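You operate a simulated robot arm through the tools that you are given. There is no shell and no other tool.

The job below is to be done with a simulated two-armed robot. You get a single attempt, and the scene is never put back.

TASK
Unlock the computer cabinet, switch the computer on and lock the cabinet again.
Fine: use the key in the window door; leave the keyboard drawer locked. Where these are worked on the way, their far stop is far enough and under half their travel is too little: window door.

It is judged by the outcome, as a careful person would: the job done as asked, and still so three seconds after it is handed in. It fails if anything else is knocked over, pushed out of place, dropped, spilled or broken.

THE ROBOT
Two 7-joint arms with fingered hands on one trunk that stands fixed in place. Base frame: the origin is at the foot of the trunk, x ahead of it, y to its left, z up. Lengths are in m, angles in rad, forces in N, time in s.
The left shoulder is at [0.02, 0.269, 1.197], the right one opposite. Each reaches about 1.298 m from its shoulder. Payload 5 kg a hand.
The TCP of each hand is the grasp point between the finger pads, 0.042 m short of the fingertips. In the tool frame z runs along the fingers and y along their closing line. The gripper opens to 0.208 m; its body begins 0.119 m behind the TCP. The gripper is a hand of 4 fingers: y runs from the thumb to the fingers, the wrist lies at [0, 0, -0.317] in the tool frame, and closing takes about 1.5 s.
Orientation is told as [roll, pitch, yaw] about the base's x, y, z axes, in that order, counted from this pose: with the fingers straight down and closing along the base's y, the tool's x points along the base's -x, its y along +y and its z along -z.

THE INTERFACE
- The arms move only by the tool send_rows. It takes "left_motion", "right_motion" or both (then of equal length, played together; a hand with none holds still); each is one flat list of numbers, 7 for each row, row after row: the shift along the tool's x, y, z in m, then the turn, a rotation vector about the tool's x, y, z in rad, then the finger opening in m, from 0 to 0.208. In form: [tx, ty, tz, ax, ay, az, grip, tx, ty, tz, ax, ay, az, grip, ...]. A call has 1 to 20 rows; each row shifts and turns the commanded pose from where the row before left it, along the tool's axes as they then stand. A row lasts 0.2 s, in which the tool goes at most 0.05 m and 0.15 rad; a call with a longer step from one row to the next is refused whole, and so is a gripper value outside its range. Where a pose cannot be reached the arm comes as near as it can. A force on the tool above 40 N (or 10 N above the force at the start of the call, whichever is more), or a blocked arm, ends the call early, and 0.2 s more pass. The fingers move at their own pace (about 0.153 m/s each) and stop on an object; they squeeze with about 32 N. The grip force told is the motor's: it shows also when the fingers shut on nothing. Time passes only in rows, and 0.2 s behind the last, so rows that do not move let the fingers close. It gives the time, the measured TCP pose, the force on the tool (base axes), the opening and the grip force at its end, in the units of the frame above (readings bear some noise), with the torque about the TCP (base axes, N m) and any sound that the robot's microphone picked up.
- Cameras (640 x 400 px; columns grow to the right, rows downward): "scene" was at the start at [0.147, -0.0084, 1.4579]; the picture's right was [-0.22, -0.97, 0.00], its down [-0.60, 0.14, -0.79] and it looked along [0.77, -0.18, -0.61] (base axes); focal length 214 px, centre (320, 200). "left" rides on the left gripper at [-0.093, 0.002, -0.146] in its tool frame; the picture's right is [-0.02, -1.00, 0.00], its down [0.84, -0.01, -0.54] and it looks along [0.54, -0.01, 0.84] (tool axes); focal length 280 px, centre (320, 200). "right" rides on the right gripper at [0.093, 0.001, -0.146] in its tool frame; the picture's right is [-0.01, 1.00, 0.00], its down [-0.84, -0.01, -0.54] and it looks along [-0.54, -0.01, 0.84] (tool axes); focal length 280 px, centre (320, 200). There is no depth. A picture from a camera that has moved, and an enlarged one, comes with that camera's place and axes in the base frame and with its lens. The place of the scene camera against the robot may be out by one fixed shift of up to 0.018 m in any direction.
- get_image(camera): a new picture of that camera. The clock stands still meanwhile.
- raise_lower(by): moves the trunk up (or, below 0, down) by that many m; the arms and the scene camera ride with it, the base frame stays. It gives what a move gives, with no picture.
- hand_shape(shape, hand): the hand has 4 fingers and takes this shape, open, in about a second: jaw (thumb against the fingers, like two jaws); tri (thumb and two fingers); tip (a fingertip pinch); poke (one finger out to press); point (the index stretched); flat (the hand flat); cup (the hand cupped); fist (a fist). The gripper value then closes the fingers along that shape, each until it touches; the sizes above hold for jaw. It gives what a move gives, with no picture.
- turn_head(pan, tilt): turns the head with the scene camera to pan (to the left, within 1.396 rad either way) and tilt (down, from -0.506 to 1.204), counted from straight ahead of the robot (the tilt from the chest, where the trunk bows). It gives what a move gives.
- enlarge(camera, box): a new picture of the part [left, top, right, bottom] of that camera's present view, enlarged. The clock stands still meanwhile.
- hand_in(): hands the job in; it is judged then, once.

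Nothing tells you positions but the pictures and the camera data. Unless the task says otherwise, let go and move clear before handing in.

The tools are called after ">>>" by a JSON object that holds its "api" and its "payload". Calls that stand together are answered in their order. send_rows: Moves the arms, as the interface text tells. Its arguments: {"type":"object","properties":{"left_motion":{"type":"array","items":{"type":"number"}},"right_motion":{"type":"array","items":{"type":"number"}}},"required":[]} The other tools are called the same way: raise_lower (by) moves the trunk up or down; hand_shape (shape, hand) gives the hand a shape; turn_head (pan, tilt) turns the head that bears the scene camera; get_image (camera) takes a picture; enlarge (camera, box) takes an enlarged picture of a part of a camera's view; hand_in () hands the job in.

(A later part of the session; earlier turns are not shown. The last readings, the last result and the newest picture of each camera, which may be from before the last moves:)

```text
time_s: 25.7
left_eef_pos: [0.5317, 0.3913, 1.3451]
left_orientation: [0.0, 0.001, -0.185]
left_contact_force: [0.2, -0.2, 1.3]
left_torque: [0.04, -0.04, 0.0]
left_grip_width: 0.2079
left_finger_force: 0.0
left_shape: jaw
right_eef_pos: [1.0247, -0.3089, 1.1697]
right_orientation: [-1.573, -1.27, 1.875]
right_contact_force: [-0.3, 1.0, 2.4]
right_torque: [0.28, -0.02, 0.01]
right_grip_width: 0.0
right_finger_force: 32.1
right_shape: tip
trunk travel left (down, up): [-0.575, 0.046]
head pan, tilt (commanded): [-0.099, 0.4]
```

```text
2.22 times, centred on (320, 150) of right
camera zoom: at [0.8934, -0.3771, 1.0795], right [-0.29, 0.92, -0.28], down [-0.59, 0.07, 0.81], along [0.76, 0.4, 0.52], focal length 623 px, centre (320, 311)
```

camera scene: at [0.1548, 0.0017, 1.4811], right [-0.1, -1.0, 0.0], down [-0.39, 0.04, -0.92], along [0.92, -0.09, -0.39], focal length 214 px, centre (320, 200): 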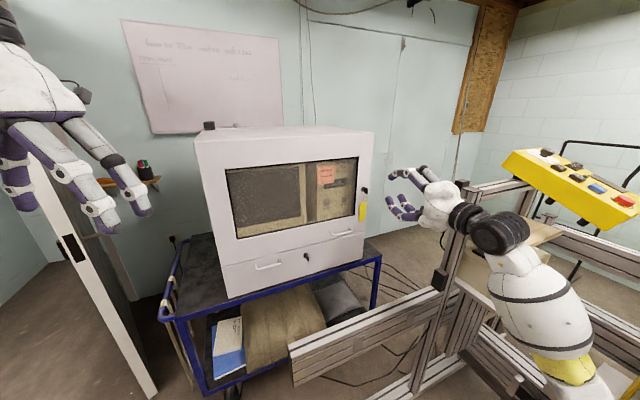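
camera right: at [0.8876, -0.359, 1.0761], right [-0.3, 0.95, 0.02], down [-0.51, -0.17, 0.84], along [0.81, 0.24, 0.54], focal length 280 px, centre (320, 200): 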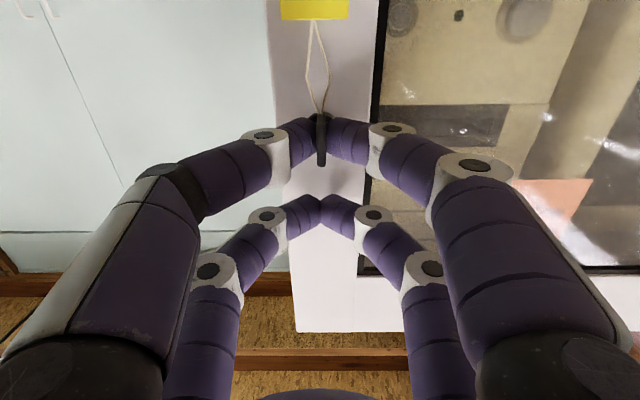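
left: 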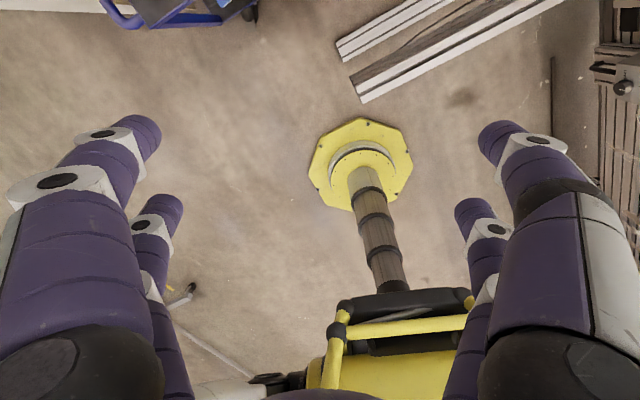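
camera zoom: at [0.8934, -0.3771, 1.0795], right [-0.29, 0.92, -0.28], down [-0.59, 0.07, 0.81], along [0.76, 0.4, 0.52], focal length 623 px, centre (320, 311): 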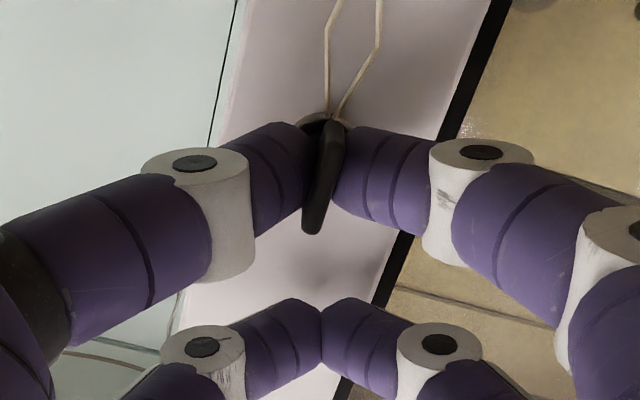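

>>> {"api": "send_rows", "payload": {"right_motion": [0.00015, -0.0029, 0, 0, 0, 0.1, 0, 0.00015, -0.0029, 0, 0, 0, 0.1, 0, 0.00015, -0.0029, 0, 0, 0, 0.1, 0]}}

>>> {"api": "enlarge", "payload": {"camera": "right", "box": [220, 60, 420, 240]}}

>>> {"api": "send_rows", "payload": {"right_motion": [0.00015, -0.0029, 0, 0, 0, 0.1, 0, 0.00015, -0.0029, 0, 0, 0, 0.1, 0, 0.00015, -0.0029, 0, 0, 0, 0.1, 0]}}

>>> {"api": "enlarge", "payload": {"camera": "right", "box": [220, 60, 420, 240]}}

```text
time_s: 26.5
left_eef_pos: [0.5316, 0.3919, 1.3454]
left_orientation: [0.0, 0.0, -0.186]
left_contact_force: [-0.1, 0.2, -0.1]
left_torque: [0.0, -0.01, 0.02]
left_grip_width: 0.2079
left_finger_force: 0.0
left_shape: jaw
right_eef_pos: [1.0263, -0.317, 1.1701]
right_orientation: [1.107, -1.571, -0.803]
right_contact_force: [-0.4, 2.0, -0.6]
right_torque: [0.0, 0.02, 0.07]
right_grip_width: 0.0
right_finger_force: 32.1
right_shape: tip
trunk travel left (down, up): [-0.575, 0.046]
head pan, tilt (commanded): [-0.099, 0.4]
```

```text
2.22 times, centred on (320, 150) of right
camera zoom: at [0.8875, -0.359, 1.0762], right [-0.3, 0.95, 0.02], down [-0.51, -0.17, 0.84], along [0.81, 0.24, 0.54], focal length 623 px, centre (320, 311)
```

zoom: 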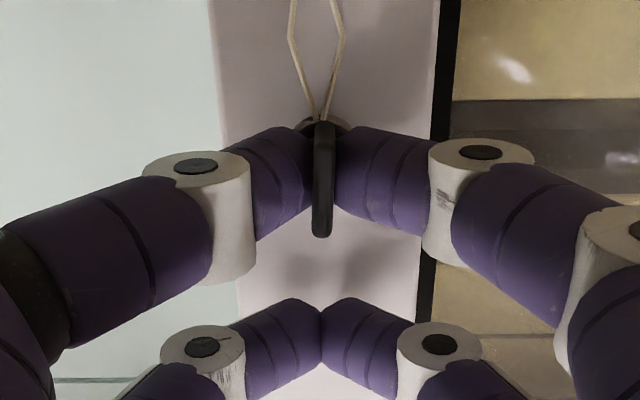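

```text
time_s: 27.3
left_eef_pos: [0.5313, 0.3918, 1.3432]
left_orientation: [0.0, -0.001, -0.184]
left_contact_force: [-0.6, -0.8, -0.6]
left_torque: [0.02, 0.02, 0.05]
left_grip_width: 0.2079
left_finger_force: 0.1
left_shape: jaw
right_eef_pos: [1.0293, -0.3265, 1.1686]
right_orientation: [1.565, -1.268, -1.265]
right_contact_force: [0.6, 1.8, -2.9]
right_torque: [0.01, 0.07, 0.04]
right_grip_width: 0.0
right_finger_force: 31.6
right_shape: tip
trunk travel left (down, up): [-0.575, 0.046]
head pan, tilt (commanded): [-0.099, 0.4]
```

```text
2.22 times, centred on (320, 150) of right
camera zoom: at [0.8824, -0.3408, 1.0793], right [-0.28, 0.91, 0.31], down [-0.43, -0.41, 0.8], along [0.85, 0.09, 0.51], focal length 623 px, centre (320, 311)
```

zoom: 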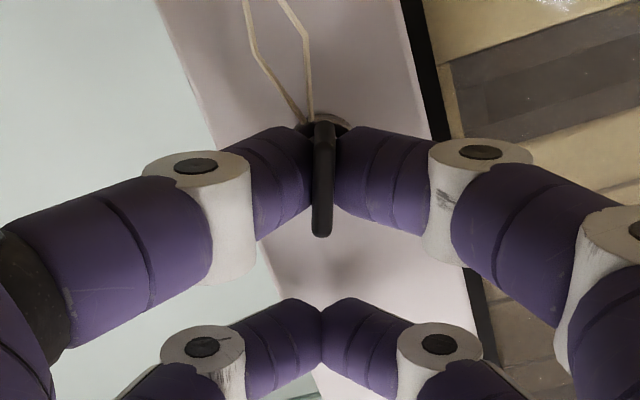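

Clockwise turns freely, with the key moving along with the hand. I'll continue clockwise in steps while checking how well the arm tracks.

>>> {"api": "send_rows", "payload": {"right_motion": [0.00015, -0.0029, 0, 0, 0, 0.1, 0, 0.00015, -0.0029, 0, 0, 0, 0.1, 0, 0.00015, -0.0029, 0, 0, 0, 0.1, 0, 0.00015, -0.0029, 0, 0, 0, 0.1, 0, 0.00015, -0.0029, 0, 0, 0, 0.1, 0, 0.00015, -0.0029, 0, 0, 0, 0.1, 0]}}

>>> {"api": "enlarge", "payload": {"camera": "right", "box": [220, 60, 420, 240]}}

```text
time_s: 28.7
left_eef_pos: [0.5317, 0.3932, 1.3439]
left_orientation: [-0.001, 0.0, -0.184]
left_contact_force: [0.1, -0.2, -0.3]
left_torque: [-0.03, -0.01, 0.02]
left_grip_width: 0.2078
left_finger_force: 0.1
left_shape: jaw
right_eef_pos: [1.035, -0.3381, 1.1586]
right_orientation: [1.568, -0.668, -1.265]
right_contact_force: [-3.6, 4.7, -10.0]
right_torque: [-0.23, 0.28, 0.14]
right_grip_width: 0.0
right_finger_force: 31.9
right_shape: tip
trunk travel left (down, up): [-0.575, 0.046]
head pan, tilt (commanded): [-0.099, 0.4]
```

```text
2.22 times, centred on (320, 150) of right
camera zoom: at [0.8733, -0.3109, 1.1015], right [-0.18, 0.58, 0.79], down [-0.31, -0.8, 0.51], along [0.93, -0.16, 0.33], focal length 623 px, centre (320, 311)
```

zoom: 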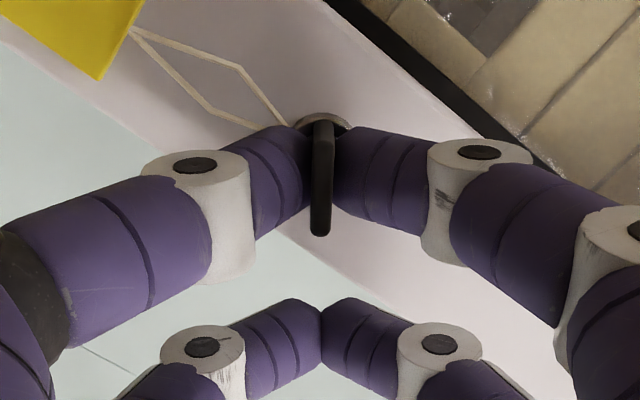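

>>> {"api": "send_rows", "payload": {"right_motion": [0.0015, -0.0034, 0, 0, 0, 0.1, 0, 0.0008, -0.0031, 0, 0, 0, 0.1, 0, 0.0005, -0.0029, 0, 0, 0, 0.1, 0]}}

>>> {"api": "enlarge", "payload": {"camera": "right", "box": [220, 60, 420, 240]}}

```text
time_s: 29.5
left_eef_pos: [0.5314, 0.393, 1.345]
left_orientation: [0.0, -0.001, -0.186]
left_contact_force: [-0.2, 0.4, 0.3]
left_torque: [0.0, 0.02, 0.04]
left_grip_width: 0.2076
left_finger_force: 0.1
left_shape: jaw
right_eef_pos: [1.0344, -0.3425, 1.1516]
right_orientation: [1.571, -0.368, -1.269]
right_contact_force: [-0.3, 2.2, -6.0]
right_torque: [-0.21, 0.14, 0.07]
right_grip_width: 0.0
right_finger_force: 31.7
right_shape: tip
trunk travel left (down, up): [-0.575, 0.046]
head pan, tilt (commanded): [-0.099, 0.4]
```

```text
2.22 times, centred on (320, 150) of right
camera zoom: at [0.8699, -0.3016, 1.1177], right [-0.1, 0.33, 0.94], down [-0.28, -0.91, 0.29], along [0.95, -0.23, 0.19], focal length 623 px, centre (320, 311)
```

zoom: 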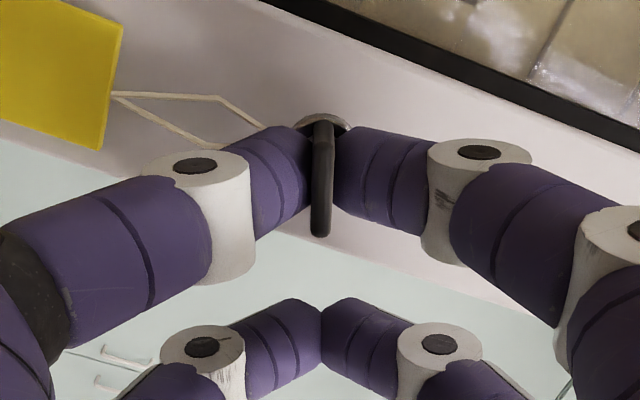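

>>> {"api": "send_rows", "payload": {"right_motion": [0.0008, -0.0031, 0, 0, 0, 0.1, 0, 0.0006, -0.0031, 0, 0, 0, 0.1, 0, 0.0005, -0.0031, 0, 0, 0, 0.1, 0]}}

>>> {"api": "enlarge", "payload": {"camera": "right", "box": [220, 60, 420, 240]}}

```text
time_s: 30.3
left_eef_pos: [0.5314, 0.393, 1.3445]
left_orientation: [-0.001, -0.001, -0.182]
left_contact_force: [-0.2, -0.1, 0.2]
left_torque: [-0.01, -0.04, 0.03]
left_grip_width: 0.2079
left_finger_force: 0.0
left_shape: jaw
right_eef_pos: [1.0356, -0.3439, 1.1414]
right_orientation: [1.571, -0.076, -1.269]
right_contact_force: [-2.2, 8.7, 0.7]
right_torque: [0.02, -0.02, 0.27]
right_grip_width: 0.0001
right_finger_force: 31.5
right_shape: tip
trunk travel left (down, up): [-0.575, 0.046]
head pan, tilt (commanded): [-0.099, 0.4]
```

```text
2.22 times, centred on (320, 150) of right
camera zoom: at [0.8685, -0.298, 1.1361], right [-0.02, 0.06, 1.0], down [-0.26, -0.96, 0.05], along [0.96, -0.26, 0.03], focal length 623 px, centre (320, 311)
```

zoom: 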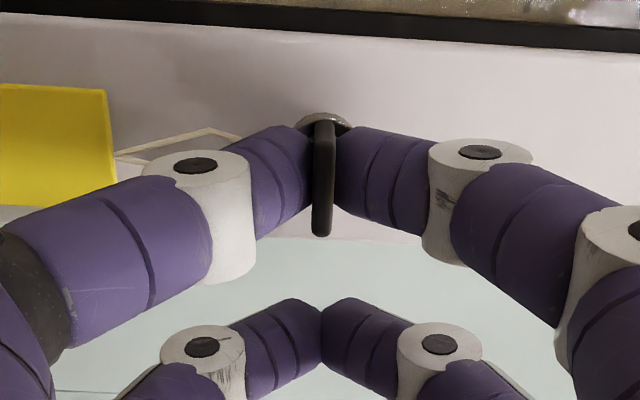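

>>> {"api": "send_rows", "payload": {"right_motion": [0.002, -0.002, 0, 0, 0, 0.07, 0, 0.0005, -0.0015, 0, 0, 0, 0.05, 0, 0, 0, 0, 0, 0, 0, 0]}}

>>> {"api": "enlarge", "payload": {"camera": "right", "box": [220, 60, 420, 240]}}

```text
time_s: 30.9
left_eef_pos: [0.531, 0.3925, 1.3439]
left_orientation: [-0.002, 0.001, -0.183]
left_contact_force: [0.4, -1.0, -0.7]
left_torque: [0.18, 0.07, 0.03]
left_grip_width: 0.2078
left_finger_force: 0.1
left_shape: jaw
right_eef_pos: [1.0357, -0.3461, 1.1404]
right_orientation: [1.563, 0.013, -1.266]
right_contact_force: [-9.4, 35.7, -3.4]
right_torque: [-0.31, 0.03, 1.02]
right_grip_width: 0.0
right_finger_force: 32.5
right_shape: tip
trunk travel left (down, up): [-0.575, 0.046]
head pan, tilt (commanded): [-0.099, 0.4]
stopped in row 3 (right hand): the force on the tool passed its limit at 42 N (the readings are from after the stop); the commanded pose is now the measured one
```

```text
2.22 times, centred on (320, 150) of right
camera zoom: at [0.8687, -0.3011, 1.1432], right [0.02, -0.02, 1.0], down [-0.26, -0.97, -0.02], along [0.97, -0.26, -0.02], focal length 623 px, centre (320, 311)
```

zoom: 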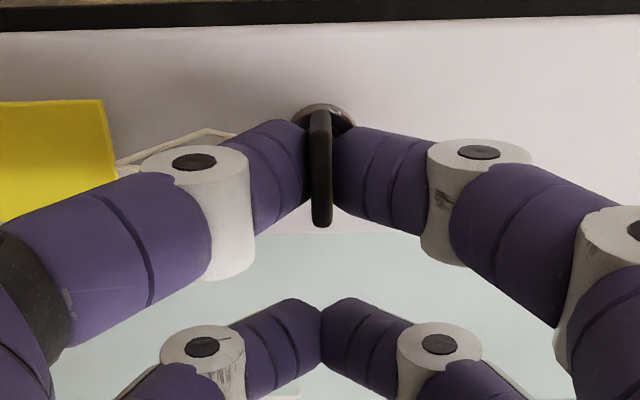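

The key has turned about 90° and reached its stop, and the arm is near its own roll limit. I'll release the key and back straight off.

>>> {"api": "send_rows", "payload": {"right_motion": [0, 0, 0, 0, 0, 0, 0.03, 0, 0, 0, 0, 0, 0, 0.06, 0, 0, 0, 0, 0, 0, 0.06, 0, 0, -0.02, 0, 0, 0, 0.06, 0, 0, -0.03, 0, 0, 0, 0.06, 0, 0, -0.04, 0, 0, 0, 0.06, 0, 0, -0.04, 0, 0, 0, 0.06]}}

>>> {"api": "get_image", "payload": {"camera": "right"}}

>>> {"api": "enlarge", "payload": {"camera": "scene", "box": [340, 160, 440, 230]}}

```text
time_s: 32.7
left_eef_pos: [0.531, 0.391, 1.3447]
left_orientation: [-0.002, -0.001, -0.185]
left_contact_force: [-0.2, 0.4, 0.0]
left_torque: [0.01, -0.01, 0.02]
left_grip_width: 0.2077
left_finger_force: 0.1
left_shape: jaw
right_eef_pos: [0.9112, -0.4099, 1.161]
right_orientation: [1.583, -0.007, -1.296]
right_contact_force: [-0.3, 0.8, -0.4]
right_torque: [0.02, -0.02, 0.0]
right_grip_width: 0.0598
right_finger_force: 0.1
right_shape: tip
trunk travel left (down, up): [-0.575, 0.046]
head pan, tilt (commanded): [-0.099, 0.4]
stopped in row 7 (right hand): the arm was blocked; the commanded pose is now the measured one
```

```text
taken
camera right: at [0.7452, -0.3593, 1.1597], right [-0.01, -0.01, 1.0], down [-0.29, -0.96, -0.01], along [0.96, -0.29, 0.0], focal length 280 px, centre (320, 200)
```

right: 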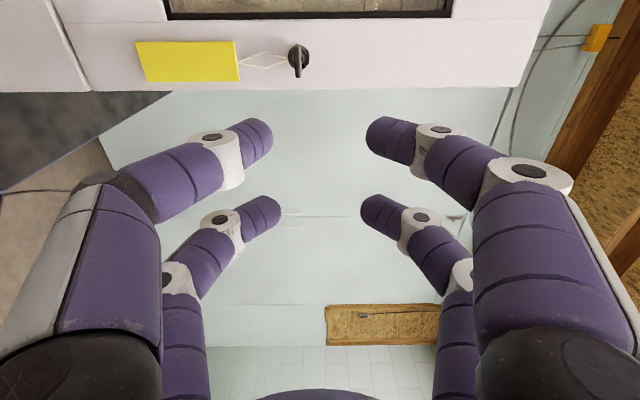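

```text
5.71 times, centred on (390, 195) of scene
camera zoom: at [0.1548, 0.0018, 1.4811], right [-0.1, -1.0, 0.0], down [-0.39, 0.04, -0.92], along [0.92, -0.09, -0.39], focal length 1226 px, centre (-80, 229)
```

zoom: 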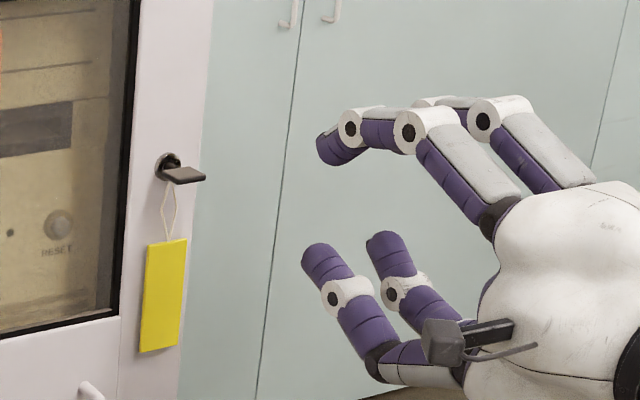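

The key is now horizontal, so the door is unlocked. I'll roll the hand round to the other side, with the closing line vertical, to take the door handle.

>>> {"api": "send_rows", "payload": {"right_motion": [0, 0, 0, 0, 0, -0.15, 0.06, 0, 0, 0, 0, 0, -0.15, 0.06, 0, 0, 0, 0, 0, -0.15, 0.06, 0, 0, 0, 0, 0, -0.15, 0.06, 0, 0, 0, 0, 0, -0.15, 0.06, 0, 0, 0, 0, 0, -0.15, 0.06, 0, 0, 0, 0, 0, -0.15, 0.06, 0, 0, 0, 0, 0, -0.15, 0.06, 0, 0, 0, 0, 0, -0.15, 0.06, 0, 0, 0, 0, 0, -0.15, 0.06, 0, 0, 0, 0, 0, -0.15, 0.06, 0, 0, 0, 0, 0, -0.15, 0.06, 0, 0, 0, 0, 0, -0.15, 0.06, 0, 0, 0, 0, 0, -0.15, 0.06, 0, 0, 0, 0, 0, -0.15, 0.06, 0, 0, 0, 0, 0, -0.15, 0.06, 0, 0, 0, 0, 0, -0.15, 0.06, 0, 0, 0, 0, 0, -0.15, 0.06, 0, 0, 0, 0, 0, -0.15, 0.06, 0, 0, 0, 0, 0, -0.15, 0.06]}}

>>> {"api": "get_image", "payload": {"camera": "scene"}}

>>> {"api": "get_image", "payload": {"camera": "right"}}

```text
time_s: 36.9
left_eef_pos: [0.5319, 0.3921, 1.3446]
left_orientation: [0.002, 0.0, -0.186]
left_contact_force: [-0.2, -0.4, -0.7]
left_torque: [0.03, -0.01, 0.0]
left_grip_width: 0.2078
left_finger_force: 0.1
left_shape: jaw
right_eef_pos: [0.9117, -0.4094, 1.1602]
right_orientation: [-1.581, -0.135, 1.847]
right_contact_force: [-0.2, -0.1, -1.6]
right_torque: [0.03, -0.01, 0.02]
right_grip_width: 0.0595
right_finger_force: 0.0
right_shape: tip
trunk travel left (down, up): [-0.575, 0.046]
head pan, tilt (commanded): [-0.099, 0.4]
```

```text
taken
camera scene: at [0.1548, 0.0016, 1.4811], right [-0.1, -1.0, 0.0], down [-0.39, 0.04, -0.92], along [0.92, -0.09, -0.39], focal length 214 px, centre (320, 200)
```

scene: 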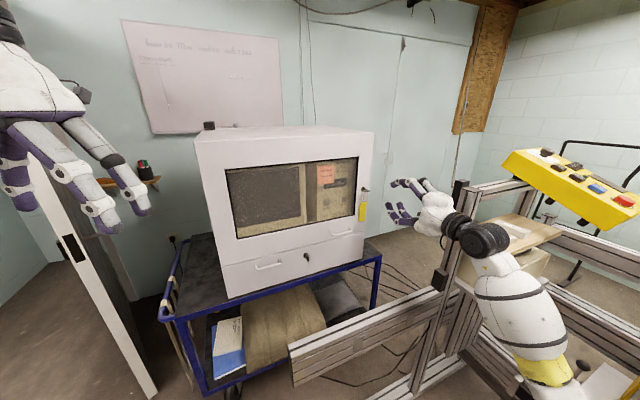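

```text
taken
camera right: at [0.7962, -0.5369, 1.1442], right [-0.03, 0.15, -0.99], down [-0.75, 0.65, 0.12], along [0.66, 0.74, 0.09], focal length 280 px, centre (320, 200)
```

right: 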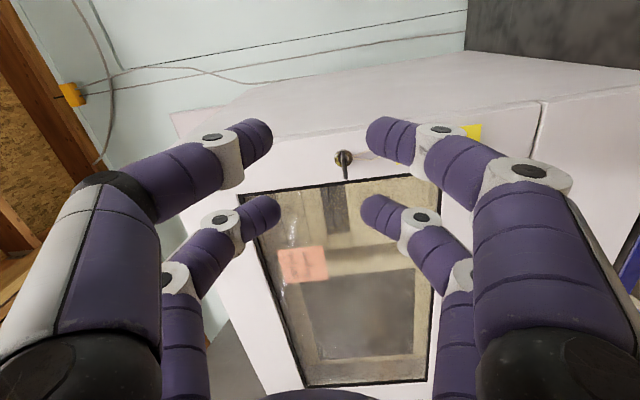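

>>> {"api": "send_rows", "payload": {"right_motion": [0, 0, 0, 0, -0.028, -0.135, 0.06, -0.03, 0.0356, 0, 0, 0, 0, 0.06, -0.03, 0.0356, 0, 0, 0, 0, 0.06, -0.03, 0.0356, 0, 0, 0, 0, 0.06, -0.03, 0.0356, 0, 0, 0, 0, 0.06, -0.03, 0.0356, 0, 0, 0, 0, 0.06, -0.03, 0.0356, 0, 0, 0, 0, 0.06, 0, 0, 0, 0, 0, 0, 0.06]}}

>>> {"api": "get_image", "payload": {"camera": "scene"}}

>>> {"api": "get_image", "payload": {"camera": "right"}}

```text
time_s: 38.7
left_eef_pos: [0.5325, 0.3921, 1.3443]
left_orientation: [-0.001, -0.002, -0.184]
left_contact_force: [-1.1, -0.7, -0.6]
left_torque: [0.0, -0.06, 0.02]
left_grip_width: 0.2079
left_finger_force: 0.3
left_shape: jaw
right_eef_pos: [0.8599, -0.2351, 0.947]
right_orientation: [-1.584, -0.004, 1.874]
right_contact_force: [0.7, -0.2, 1.1]
right_torque: [0.0, 0.02, 0.06]
right_grip_width: 0.06
right_finger_force: 0.1
right_shape: tip
trunk travel left (down, up): [-0.575, 0.046]
head pan, tilt (commanded): [-0.099, 0.4]
```

```text
taken
camera scene: at [0.1545, 0.0017, 1.4812], right [-0.1, -0.99, 0.0], down [-0.39, 0.04, -0.92], along [0.92, -0.09, -0.39], focal length 214 px, centre (320, 200)
```

scene: 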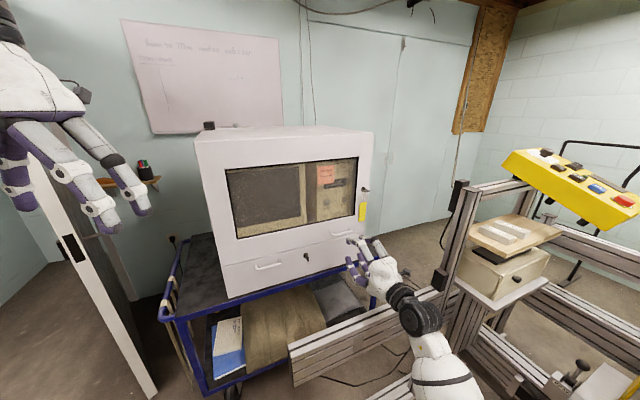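

```text
taken
camera right: at [0.7487, -0.3679, 0.943], right [0.01, 0.02, -1.0], down [-0.77, 0.64, 0.01], along [0.64, 0.77, 0.02], focal length 280 px, centre (320, 200)
```

right: 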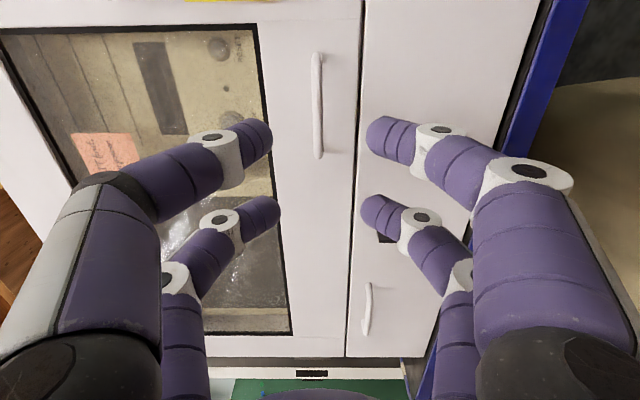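

>>> {"api": "send_rows", "payload": {"right_motion": [0.0145, -0.005, 0.03, 0, 0, 0, 0.06, 0, 0, 0.035, 0, 0, 0, 0.06, 0, 0, 0.02, 0, 0, 0, 0.06, 0, 0, 0, 0, 0, 0, 0.06]}}

>>> {"api": "get_image", "payload": {"camera": "right"}}

>>> {"api": "enlarge", "payload": {"camera": "scene", "box": [320, 210, 420, 280]}}

```text
time_s: 39.7
left_eef_pos: [0.5322, 0.3919, 1.3452]
left_orientation: [0.0, 0.001, -0.183]
left_contact_force: [0.0, -0.3, 0.4]
left_torque: [-0.02, 0.03, -0.04]
left_grip_width: 0.2077
left_finger_force: 0.1
left_shape: jaw
right_eef_pos: [0.9464, -0.2239, 0.9538]
right_orientation: [-1.583, -0.002, 1.877]
right_contact_force: [-0.8, -0.1, 0.0]
right_torque: [-0.05, 0.0, 0.01]
right_grip_width: 0.0597
right_finger_force: 0.0
right_shape: tip
trunk travel left (down, up): [-0.575, 0.046]
head pan, tilt (commanded): [-0.099, 0.4]
```

```text
taken
camera right: at [0.8346, -0.3562, 0.9494], right [0.01, 0.02, -1.0], down [-0.77, 0.64, 0.01], along [0.64, 0.77, 0.02], focal length 280 px, centre (320, 200)
```

right: 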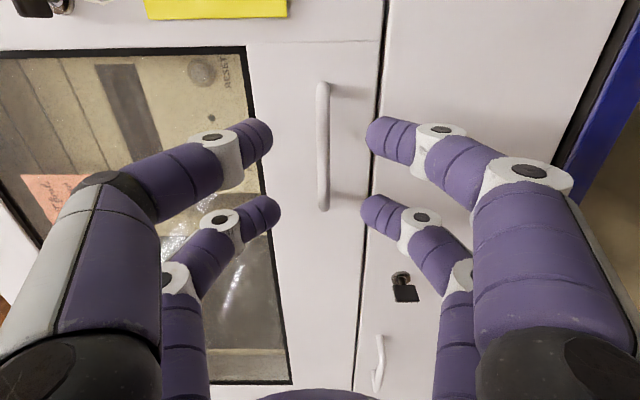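

```text
5.71 times, centred on (370, 245) of scene
camera zoom: at [0.155, 0.0017, 1.4811], right [-0.1, -1.0, 0.0], down [-0.39, 0.04, -0.92], along [0.92, -0.09, -0.39], focal length 1226 px, centre (34, -57)
```

zoom: 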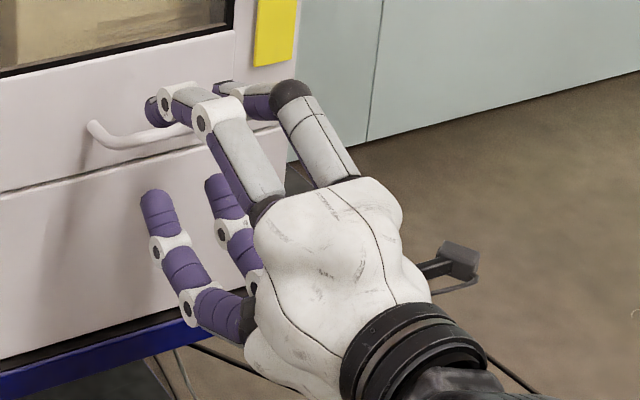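

>>> {"api": "enlarge", "payload": {"camera": "right", "box": [240, 70, 400, 230]}}

```text
2.50 times, centred on (320, 150) of right
camera zoom: at [0.8346, -0.3562, 0.9494], right [0.01, 0.02, -1.0], down [-0.77, 0.64, 0.01], along [0.64, 0.77, 0.02], focal length 701 px, centre (320, 325)
```

zoom: 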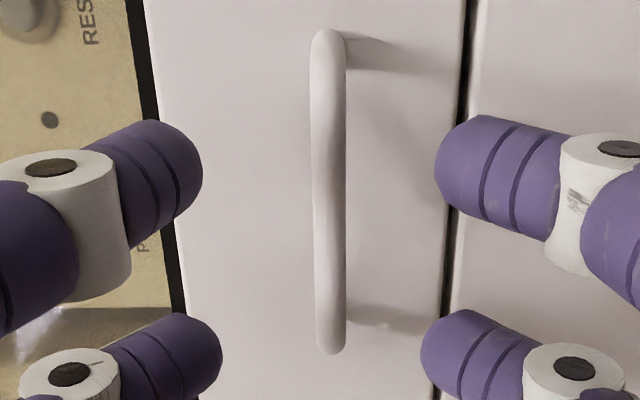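

>>> {"api": "send_rows", "payload": {"right_motion": [-0.001, 0, 0.018, 0, 0, 0, 0.06, 0, 0, 0.018, 0, 0, 0, 0.06, 0, 0, 0, 0, 0, 0, 0.04, 0, 0, 0, 0, 0, 0, 0.02, 0, 0, 0, 0, 0, 0, 0.0, 0, 0, 0, 0, 0, 0, 0.0, 0, 0, 0, 0, 0, 0, 0.0]}}

>>> {"api": "get_image", "payload": {"camera": "right"}}

>>> {"api": "enlarge", "payload": {"camera": "scene", "box": [320, 210, 420, 280]}}

```text
time_s: 41.3
left_eef_pos: [0.5322, 0.3925, 1.3451]
left_orientation: [-0.001, 0.0, -0.185]
left_contact_force: [0.7, -0.2, 0.3]
left_torque: [-0.01, 0.01, 0.03]
left_grip_width: 0.2077
left_finger_force: 0.1
left_shape: jaw
right_eef_pos: [0.9791, -0.2126, 0.9533]
right_orientation: [-1.582, -0.003, 1.875]
right_contact_force: [1.5, 0.1, -1.9]
right_torque: [-0.04, 0.05, -0.17]
right_grip_width: 0.0041
right_finger_force: 32.1
right_shape: tip
trunk travel left (down, up): [-0.575, 0.046]
head pan, tilt (commanded): [-0.099, 0.4]
```

```text
taken
camera right: at [0.8686, -0.345, 0.9488], right [0.01, 0.02, -1.0], down [-0.77, 0.64, 0.01], along [0.64, 0.77, 0.02], focal length 280 px, centre (320, 200)
```

right: 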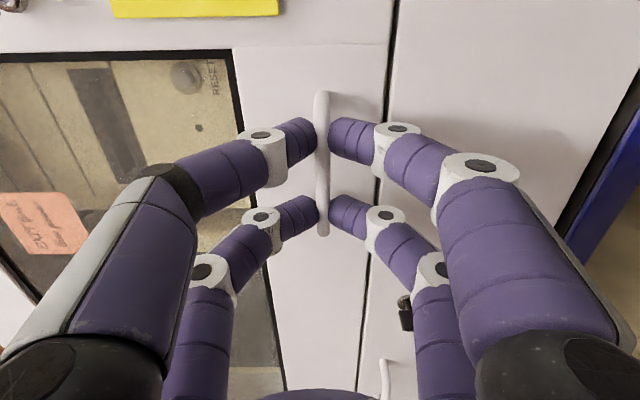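

```text
5.71 times, centred on (370, 245) of scene
camera zoom: at [0.155, 0.0017, 1.4811], right [-0.1, -1.0, 0.0], down [-0.39, 0.04, -0.92], along [0.92, -0.09, -0.39], focal length 1226 px, centre (34, -57)
```

zoom: 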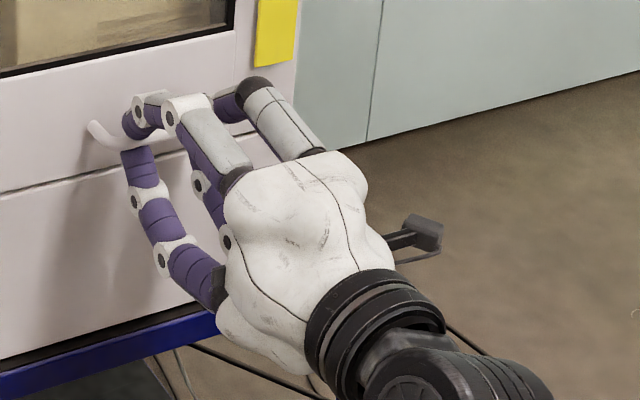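

The handle is gripped. I'll pull gently along the door's arc to check that it opens.

>>> {"api": "send_rows", "payload": {"right_motion": [-0.0013, 0, -0.0105, 0, 0.02, 0, 0, -0.0013, 0, -0.0105, 0, 0.02, 0, 0, -0.0013, 0, -0.0105, 0, 0.02, 0, 0]}}

>>> {"api": "get_image", "payload": {"camera": "scene"}}

>>> {"api": "get_image", "payload": {"camera": "right"}}

```text
time_s: 42.1
left_eef_pos: [0.5323, 0.3913, 1.345]
left_orientation: [0.0, 0.001, -0.186]
left_contact_force: [0.0, 0.6, -0.3]
left_torque: [0.01, -0.01, -0.01]
left_grip_width: 0.208
left_finger_force: 0.1
left_shape: jaw
right_eef_pos: [0.9475, -0.2185, 0.9529]
right_orientation: [-1.581, -0.005, 1.813]
right_contact_force: [1.1, -5.5, -1.4]
right_torque: [-0.09, 0.04, -0.3]
right_grip_width: 0.0039
right_finger_force: 32.1
right_shape: tip
trunk travel left (down, up): [-0.575, 0.046]
head pan, tilt (commanded): [-0.099, 0.4]
```

```text
taken
camera scene: at [0.155, 0.0012, 1.4811], right [-0.1, -0.99, 0.0], down [-0.39, 0.04, -0.92], along [0.92, -0.09, -0.39], focal length 214 px, centre (320, 200)
```

scene: 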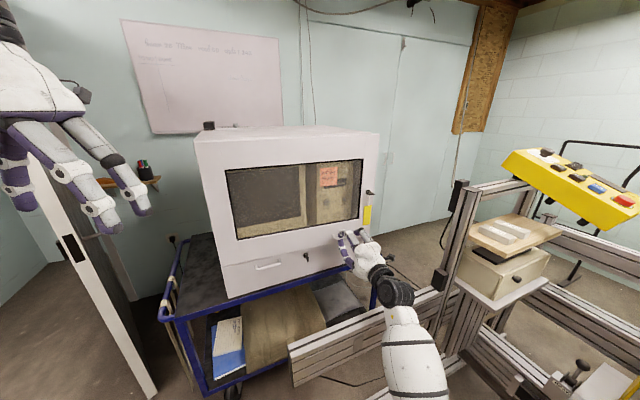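

```text
taken
camera right: at [0.8285, -0.3432, 0.9488], right [0.01, 0.02, -1.0], down [-0.73, 0.69, 0.01], along [0.69, 0.73, 0.02], focal length 280 px, centre (320, 200)
```

right: 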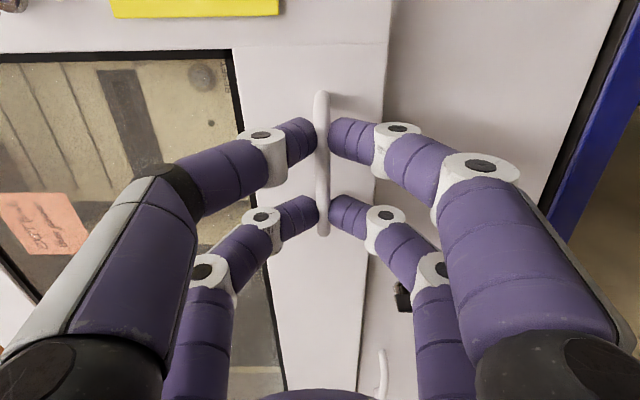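

The door is opening smoothly, so I'll continue along the arc.

>>> {"api": "send_rows", "payload": {"right_motion": [-0.0015, 0, -0.0262, 0, 0.05, 0, 0, -0.003, 0, -0.0262, 0, 0.05, 0, 0, -0.003, 0, -0.0262, 0, 0.05, 0, 0, -0.003, 0, -0.0262, 0, 0.05, 0, 0]}}

>>> {"api": "get_image", "payload": {"camera": "scene"}}

```text
time_s: 42.7
left_eef_pos: [0.5302, 0.3908, 1.3451]
left_orientation: [0.001, -0.001, -0.186]
left_contact_force: [0.8, -2.6, 1.1]
left_torque: [0.47, 0.03, -0.03]
left_grip_width: 0.2081
left_finger_force: 0.2
left_shape: jaw
right_eef_pos: [0.8966, -0.2242, 0.953]
right_orientation: [-1.579, 0.02, 1.732]
right_contact_force: [-2.9, 33.2, 2.9]
right_torque: [0.44, -0.08, 0.71]
right_grip_width: 0.0035
right_finger_force: 31.7
right_shape: tip
right hand out of reach, approached as far as the arm can: row 3
trunk travel left (down, up): [-0.575, 0.046]
head pan, tilt (commanded): [-0.099, 0.4]
stopped in row 3 (right hand): the force on the tool passed its limit at 71 N (the readings are from after the stop); the commanded pose is now the measured one
```

```text
taken
camera scene: at [0.1549, 0.0014, 1.4812], right [-0.1, -1.0, 0.0], down [-0.39, 0.04, -0.92], along [0.92, -0.09, -0.39], focal length 214 px, centre (320, 200)
```

scene: 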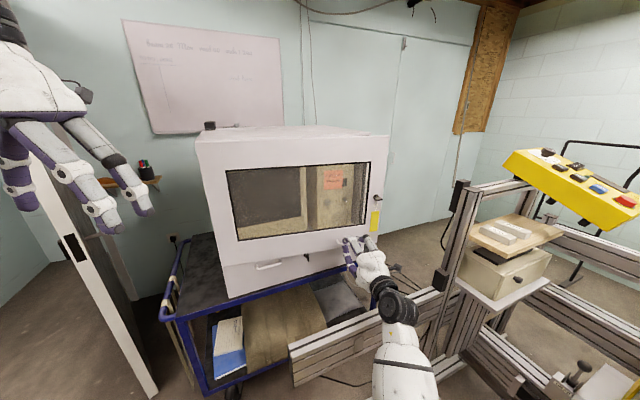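

The door is about 8° open, but this arm posture has run out of range. I'll release the handle, back off, and swing the door further by hooking a finger behind its free edge from above.

>>> {"api": "send_rows", "payload": {"right_motion": [0, 0, 0, 0, 0, 0, 0.03, 0, 0, 0, 0, 0, 0, 0.06, 0, 0, 0, 0, 0, 0, 0.08, 0, 0, -0.02, 0, 0, 0, 0.08, 0, 0, -0.03, 0, 0, 0, 0.08, 0, 0, -0.03, 0, 0, 0, 0.08]}}

>>> {"api": "get_image", "payload": {"camera": "scene"}}

>>> {"api": "get_image", "payload": {"camera": "right"}}

```text
time_s: 44.1
left_eef_pos: [0.5308, 0.3915, 1.3451]
left_orientation: [0.0, 0.001, -0.186]
left_contact_force: [-0.1, 0.6, -0.3]
left_torque: [-0.07, -0.05, 0.02]
left_grip_width: 0.2079
left_finger_force: 0.1
left_shape: jaw
right_eef_pos: [0.8183, -0.2445, 0.9506]
right_orientation: [-1.579, 0.027, 1.722]
right_contact_force: [0.0, 0.5, 0.4]
right_torque: [0.0, 0.05, -0.05]
right_grip_width: 0.08
right_finger_force: 0.0
right_shape: tip
trunk travel left (down, up): [-0.575, 0.046]
head pan, tilt (commanded): [-0.099, 0.4]
```

```text
taken
camera scene: at [0.1549, 0.0021, 1.4812], right [-0.1, -1.0, 0.0], down [-0.39, 0.04, -0.92], along [0.92, -0.09, -0.39], focal length 214 px, centre (320, 200)
```

scene: 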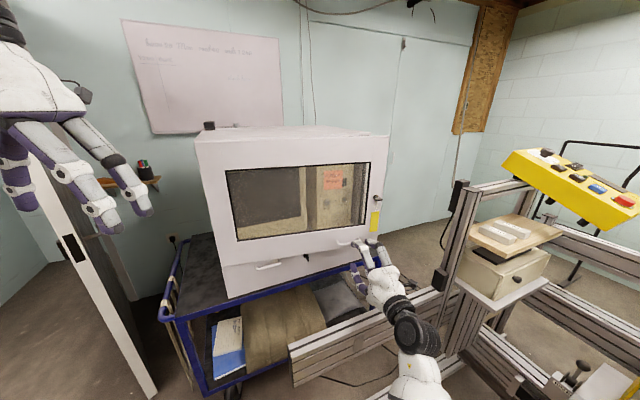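

```text
taken
camera right: at [0.6881, -0.3571, 0.9504], right [0.01, -0.01, -1.0], down [-0.66, 0.75, -0.02], along [0.75, 0.66, 0.0], focal length 280 px, centre (320, 200)
```

right: 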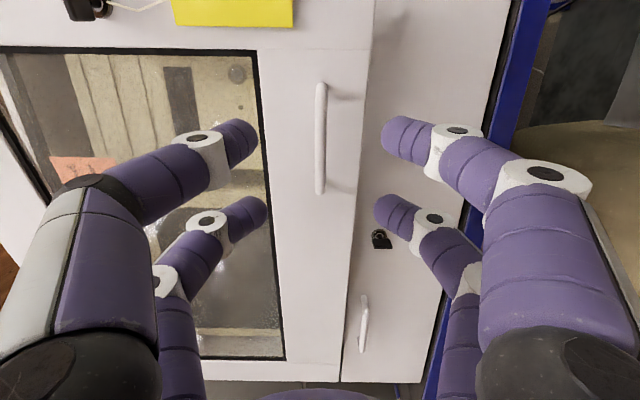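

>>> {"api": "enlarge", "payload": {"camera": "scene", "box": [320, 120, 420, 190]}}

>>> {"api": "hand_shape", "payload": {"shape": "point", "hand": "right"}}

>>> {"api": "get_image", "payload": {"camera": "right"}}

>>> {"api": "enlarge", "payload": {"camera": "scene", "box": [320, 220, 460, 320]}}

```text
5.71 times, centred on (370, 155) of scene
camera zoom: at [0.1549, 0.0021, 1.4812], right [-0.1, -1.0, 0.0], down [-0.39, 0.04, -0.92], along [0.92, -0.09, -0.39], focal length 1226 px, centre (34, 457)
```

zoom: 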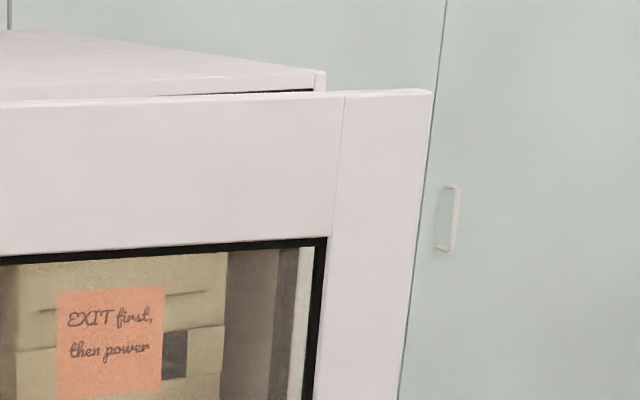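

```text
time_s: 45.0
left_eef_pos: [0.5309, 0.3918, 1.3446]
left_orientation: [-0.001, 0.0, -0.184]
left_contact_force: [-0.1, 0.3, -0.6]
left_torque: [0.01, 0.03, -0.02]
left_grip_width: 0.2081
left_finger_force: 0.0
left_shape: jaw
right_eef_pos: [0.8178, -0.2426, 0.9485]
right_orientation: [-1.578, 0.027, 1.721]
right_contact_force: [-0.4, -0.1, -0.3]
right_torque: [0.01, 0.09, 0.01]
right_grip_width: 0.0
right_finger_force: 0.1
right_shape: point
trunk travel left (down, up): [-0.575, 0.046]
head pan, tilt (commanded): [-0.099, 0.4]
```

```text
taken
camera right: at [0.6877, -0.3566, 0.9485], right [0.01, -0.01, -1.0], down [-0.66, 0.75, -0.01], along [0.75, 0.66, 0.0], focal length 280 px, centre (320, 200)
```

right: 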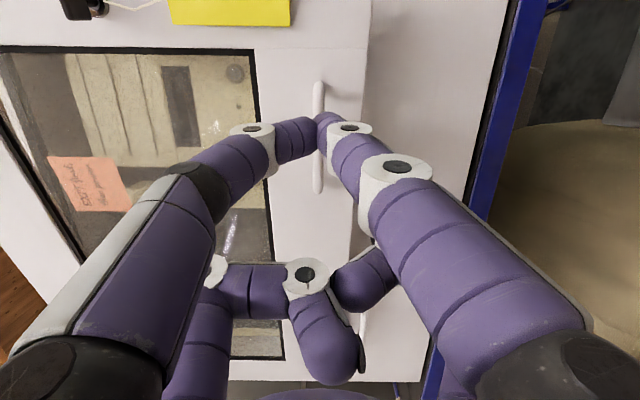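

```text
4.00 times, centred on (390, 270) of scene
camera zoom: at [0.1549, 0.0018, 1.4811], right [-0.1, -1.0, 0.0], down [-0.39, 0.04, -0.92], along [0.92, -0.09, -0.39], focal length 858 px, centre (40, -80)
```

zoom: 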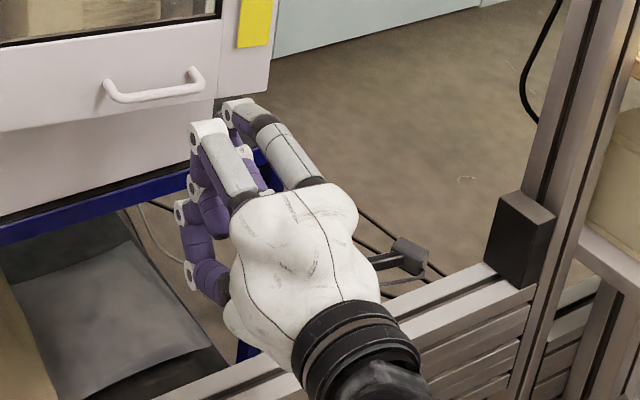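

>>> {"api": "hand_shape", "payload": {"shape": "poke", "hand": "right"}}

>>> {"api": "get_image", "payload": {"camera": "right"}}

>>> {"api": "enlarge", "payload": {"camera": "scene", "box": [320, 220, 460, 320]}}

```text
time_s: 45.9
left_eef_pos: [0.5318, 0.3905, 1.3455]
left_orientation: [0.001, -0.001, -0.188]
left_contact_force: [-0.3, 0.7, -0.4]
left_torque: [0.0, 0.02, 0.01]
left_grip_width: 0.208
left_finger_force: 0.1
left_shape: jaw
right_eef_pos: [0.8173, -0.2435, 0.9492]
right_orientation: [-1.577, 0.026, 1.723]
right_contact_force: [-1.0, -0.3, -0.6]
right_torque: [-0.02, -0.01, -0.03]
right_grip_width: 0.0
right_finger_force: 0.2
right_shape: poke
trunk travel left (down, up): [-0.575, 0.046]
head pan, tilt (commanded): [-0.099, 0.4]
```

```text
taken
camera right: at [0.6877, -0.3567, 0.9487], right [0.01, -0.01, -1.0], down [-0.66, 0.75, -0.01], along [0.75, 0.66, 0.0], focal length 280 px, centre (320, 200)
```

right: 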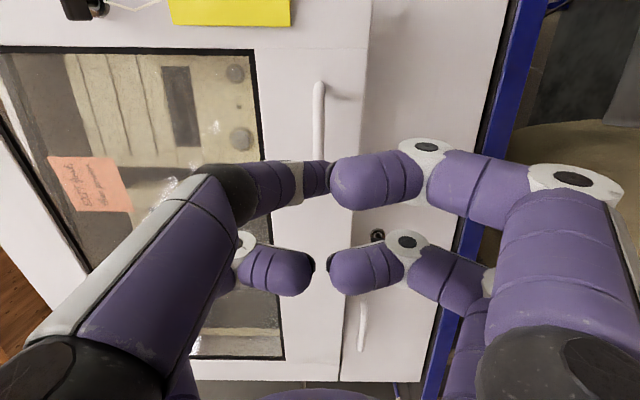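

```text
4.00 times, centred on (390, 270) of scene
camera zoom: at [0.1548, 0.0017, 1.4811], right [-0.1, -1.0, 0.0], down [-0.39, 0.04, -0.92], along [0.92, -0.09, -0.39], focal length 858 px, centre (40, -80)
```

zoom: 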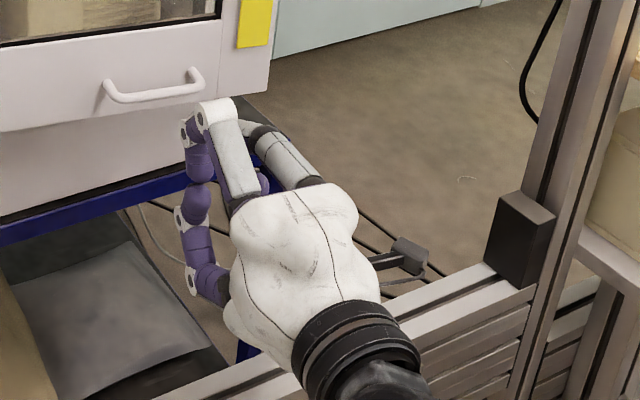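

Point and poke still bring both sides in, so I'll go back to jaw. The plan is to raise the hand, turn the fingers down and straddle the door's top edge, which lets me both open and close it. First I'll retreat and rise.

>>> {"api": "hand_shape", "payload": {"shape": "jaw", "hand": "right"}}

>>> {"api": "send_rows", "payload": {"right_motion": [0, 0, -0.04, 0, 0, 0, 0.1, 0, 0, -0.04, 0, 0, 0, 0.1, 0, 0, -0.04, 0, 0, 0, 0.1, 0, -0.045, 0, 0, 0, 0, 0.1, 0, -0.045, 0, 0, 0, 0, 0.1, 0, -0.045, 0, 0, 0, 0, 0.1, 0, -0.045, 0, 0, 0, 0, 0.1, 0, -0.045, 0, 0, 0, 0, 0.1, 0, -0.045, 0, 0, 0, 0, 0.1, 0, -0.045, 0, 0, 0, 0, 0.1, 0, -0.045, 0, 0, 0, 0, 0.1, 0, -0.045, 0, 0, 0, 0, 0.1, 0, -0.045, 0, 0, 0, 0, 0.1]}}

>>> {"api": "get_image", "payload": {"camera": "scene"}}

```text
time_s: 46.8
left_eef_pos: [0.5308, 0.3909, 1.3438]
left_orientation: [0.0, 0.0, -0.188]
left_contact_force: [-0.3, 0.2, -0.5]
left_torque: [-0.01, 0.02, 0.0]
left_grip_width: 0.2079
left_finger_force: 0.0
left_shape: jaw
right_eef_pos: [0.8179, -0.2433, 0.9506]
right_orientation: [-1.579, 0.027, 1.723]
right_contact_force: [0.4, 0.4, 0.4]
right_torque: [0.0, 0.0, 0.01]
right_grip_width: 0.2078
right_finger_force: 0.0
right_shape: jaw
trunk travel left (down, up): [-0.575, 0.046]
head pan, tilt (commanded): [-0.099, 0.4]
```

```text
time_s: 49.6
left_eef_pos: [0.5323, 0.3969, 1.343]
left_orientation: [-0.005, -0.001, -0.181]
left_contact_force: [-1.0, 10.1, -2.3]
left_torque: [-1.38, -0.11, 0.06]
left_grip_width: 0.2078
left_finger_force: 0.1
left_shape: jaw
right_eef_pos: [0.7053, -0.3524, 1.2229]
right_orientation: [-1.611, 0.004, 1.725]
right_contact_force: [0.3, -4.1, 1.6]
right_torque: [-0.19, 0.21, 0.43]
right_grip_width: 0.1
right_finger_force: 0.1
right_shape: jaw
right hand out of reach, approached as far as the arm can: row 5, 6, 7, 8, 9, 10, 11, 12, 13
trunk travel left (down, up): [-0.575, 0.046]
head pan, tilt (commanded): [-0.099, 0.4]
```

```text
taken
camera scene: at [0.1541, 0.0068, 1.4813], right [-0.1, -1.0, 0.0], down [-0.39, 0.03, -0.92], along [0.92, -0.09, -0.39], focal length 214 px, centre (320, 200)
```

scene: 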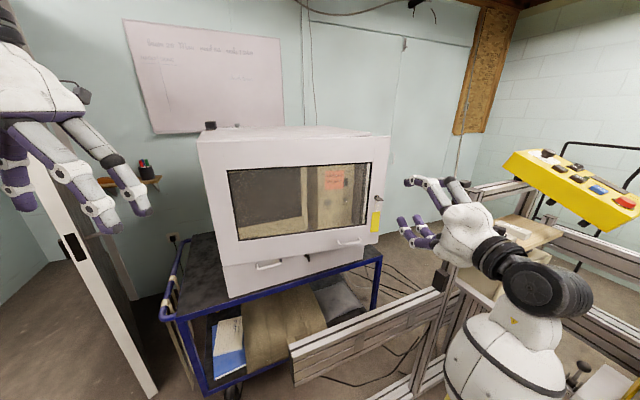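

>>> {"api": "send_rows", "payload": {"right_motion": [0, 0, 0, -0.12, 0, 0, 0.1, 0, 0, 0, -0.12, 0, 0, 0.1, 0, 0, 0, -0.12, 0, 0, 0.1, 0, 0, 0, -0.12, 0, 0, 0.1, 0, 0, 0, -0.12, 0, 0, 0.1, 0, 0, 0, -0.12, 0, 0, 0.1]}}

>>> {"api": "get_image", "payload": {"camera": "scene"}}

```text
time_s: 51.0
left_eef_pos: [0.5308, 0.3909, 1.3448]
left_orientation: [0.001, -0.001, -0.187]
left_contact_force: [0.3, -0.7, 0.4]
left_torque: [0.06, -0.08, 0.01]
left_grip_width: 0.2079
left_finger_force: 0.1
left_shape: jaw
right_eef_pos: [0.7055, -0.3595, 1.2201]
right_orientation: [-0.857, 0.018, 1.721]
right_contact_force: [-0.6, -0.1, -0.1]
right_torque: [0.03, -0.06, 0.02]
right_grip_width: 0.1001
right_finger_force: 0.0
right_shape: jaw
trunk travel left (down, up): [-0.575, 0.046]
head pan, tilt (commanded): [-0.099, 0.4]
```

```text
taken
camera scene: at [0.1543, 0.0011, 1.4812], right [-0.1, -0.99, 0.0], down [-0.39, 0.04, -0.92], along [0.92, -0.09, -0.39], focal length 214 px, centre (320, 200)
```

scene: 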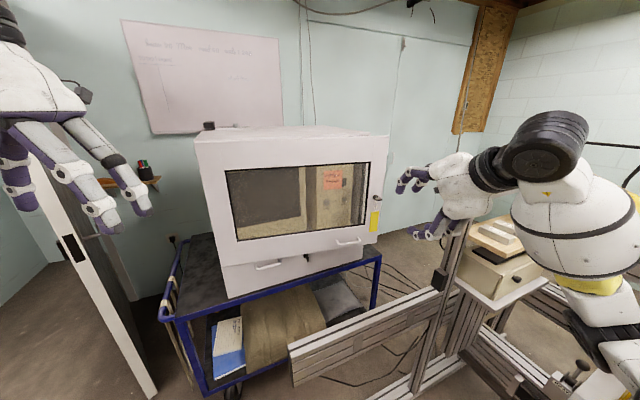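

>>> {"api": "send_rows", "payload": {"right_motion": [0, 0, 0, -0.12, 0, 0, 0.1, 0, 0, 0, -0.12, 0, 0, 0.1, 0, 0, 0, -0.12, 0, 0, 0.1, 0, 0, 0, -0.12, 0, 0, 0.1, 0, 0, 0, -0.12, 0, 0, 0.1, 0, 0, 0, -0.12, 0, 0, 0.1, 0, 0, 0, -0.135, 0, 0, 0.1, 0, 0, -0.04, 0, 0, 0, 0.1, 0, 0, -0.04, 0, 0, 0, 0.1, 0, 0, -0.04, 0, 0, 0, 0.1, 0, 0, -0.04, 0, 0, 0, 0.1, 0, 0, -0.04, 0, 0, 0, 0.1, 0, 0, -0.04, 0, 0, 0, 0.1]}}

>>> {"api": "get_image", "payload": {"camera": "scene"}}

>>> {"api": "get_image", "payload": {"camera": "right"}}

```text
time_s: 53.8
left_eef_pos: [0.5309, 0.3938, 1.3436]
left_orientation: [-0.002, -0.002, -0.183]
left_contact_force: [-0.6, 0.4, -0.5]
left_torque: [-0.16, -0.09, 0.02]
left_grip_width: 0.2078
left_finger_force: 0.0
left_shape: jaw
right_eef_pos: [0.7042, -0.351, 1.4602]
right_orientation: [-0.005, 0.019, 1.722]
right_contact_force: [-0.1, 0.9, -0.7]
right_torque: [-0.18, -0.05, -0.01]
right_grip_width: 0.1
right_finger_force: 0.1
right_shape: jaw
trunk travel left (down, up): [-0.575, 0.046]
head pan, tilt (commanded): [-0.099, 0.4]
```

```text
taken
camera scene: at [0.1539, 0.0033, 1.4813], right [-0.1, -1.0, 0.0], down [-0.39, 0.04, -0.92], along [0.92, -0.09, -0.39], focal length 214 px, centre (320, 200)
```

scene: 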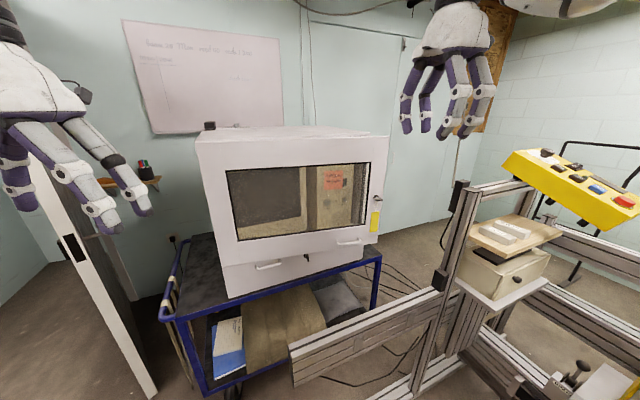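

```text
taken
camera right: at [0.7162, -0.4403, 1.6086], right [-0.99, -0.14, -0.01], down [-0.12, 0.84, 0.52], along [-0.07, 0.52, -0.85], focal length 280 px, centre (320, 200)
```

right: 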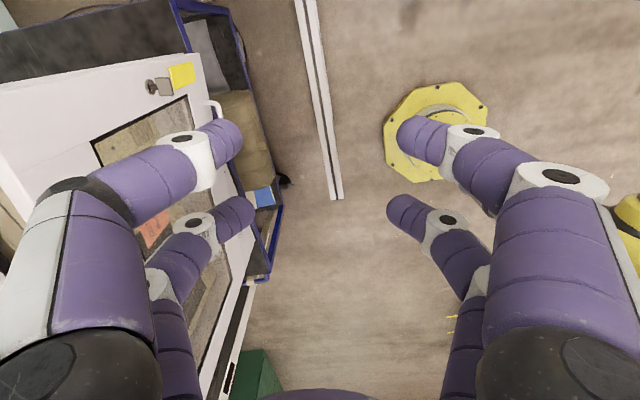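

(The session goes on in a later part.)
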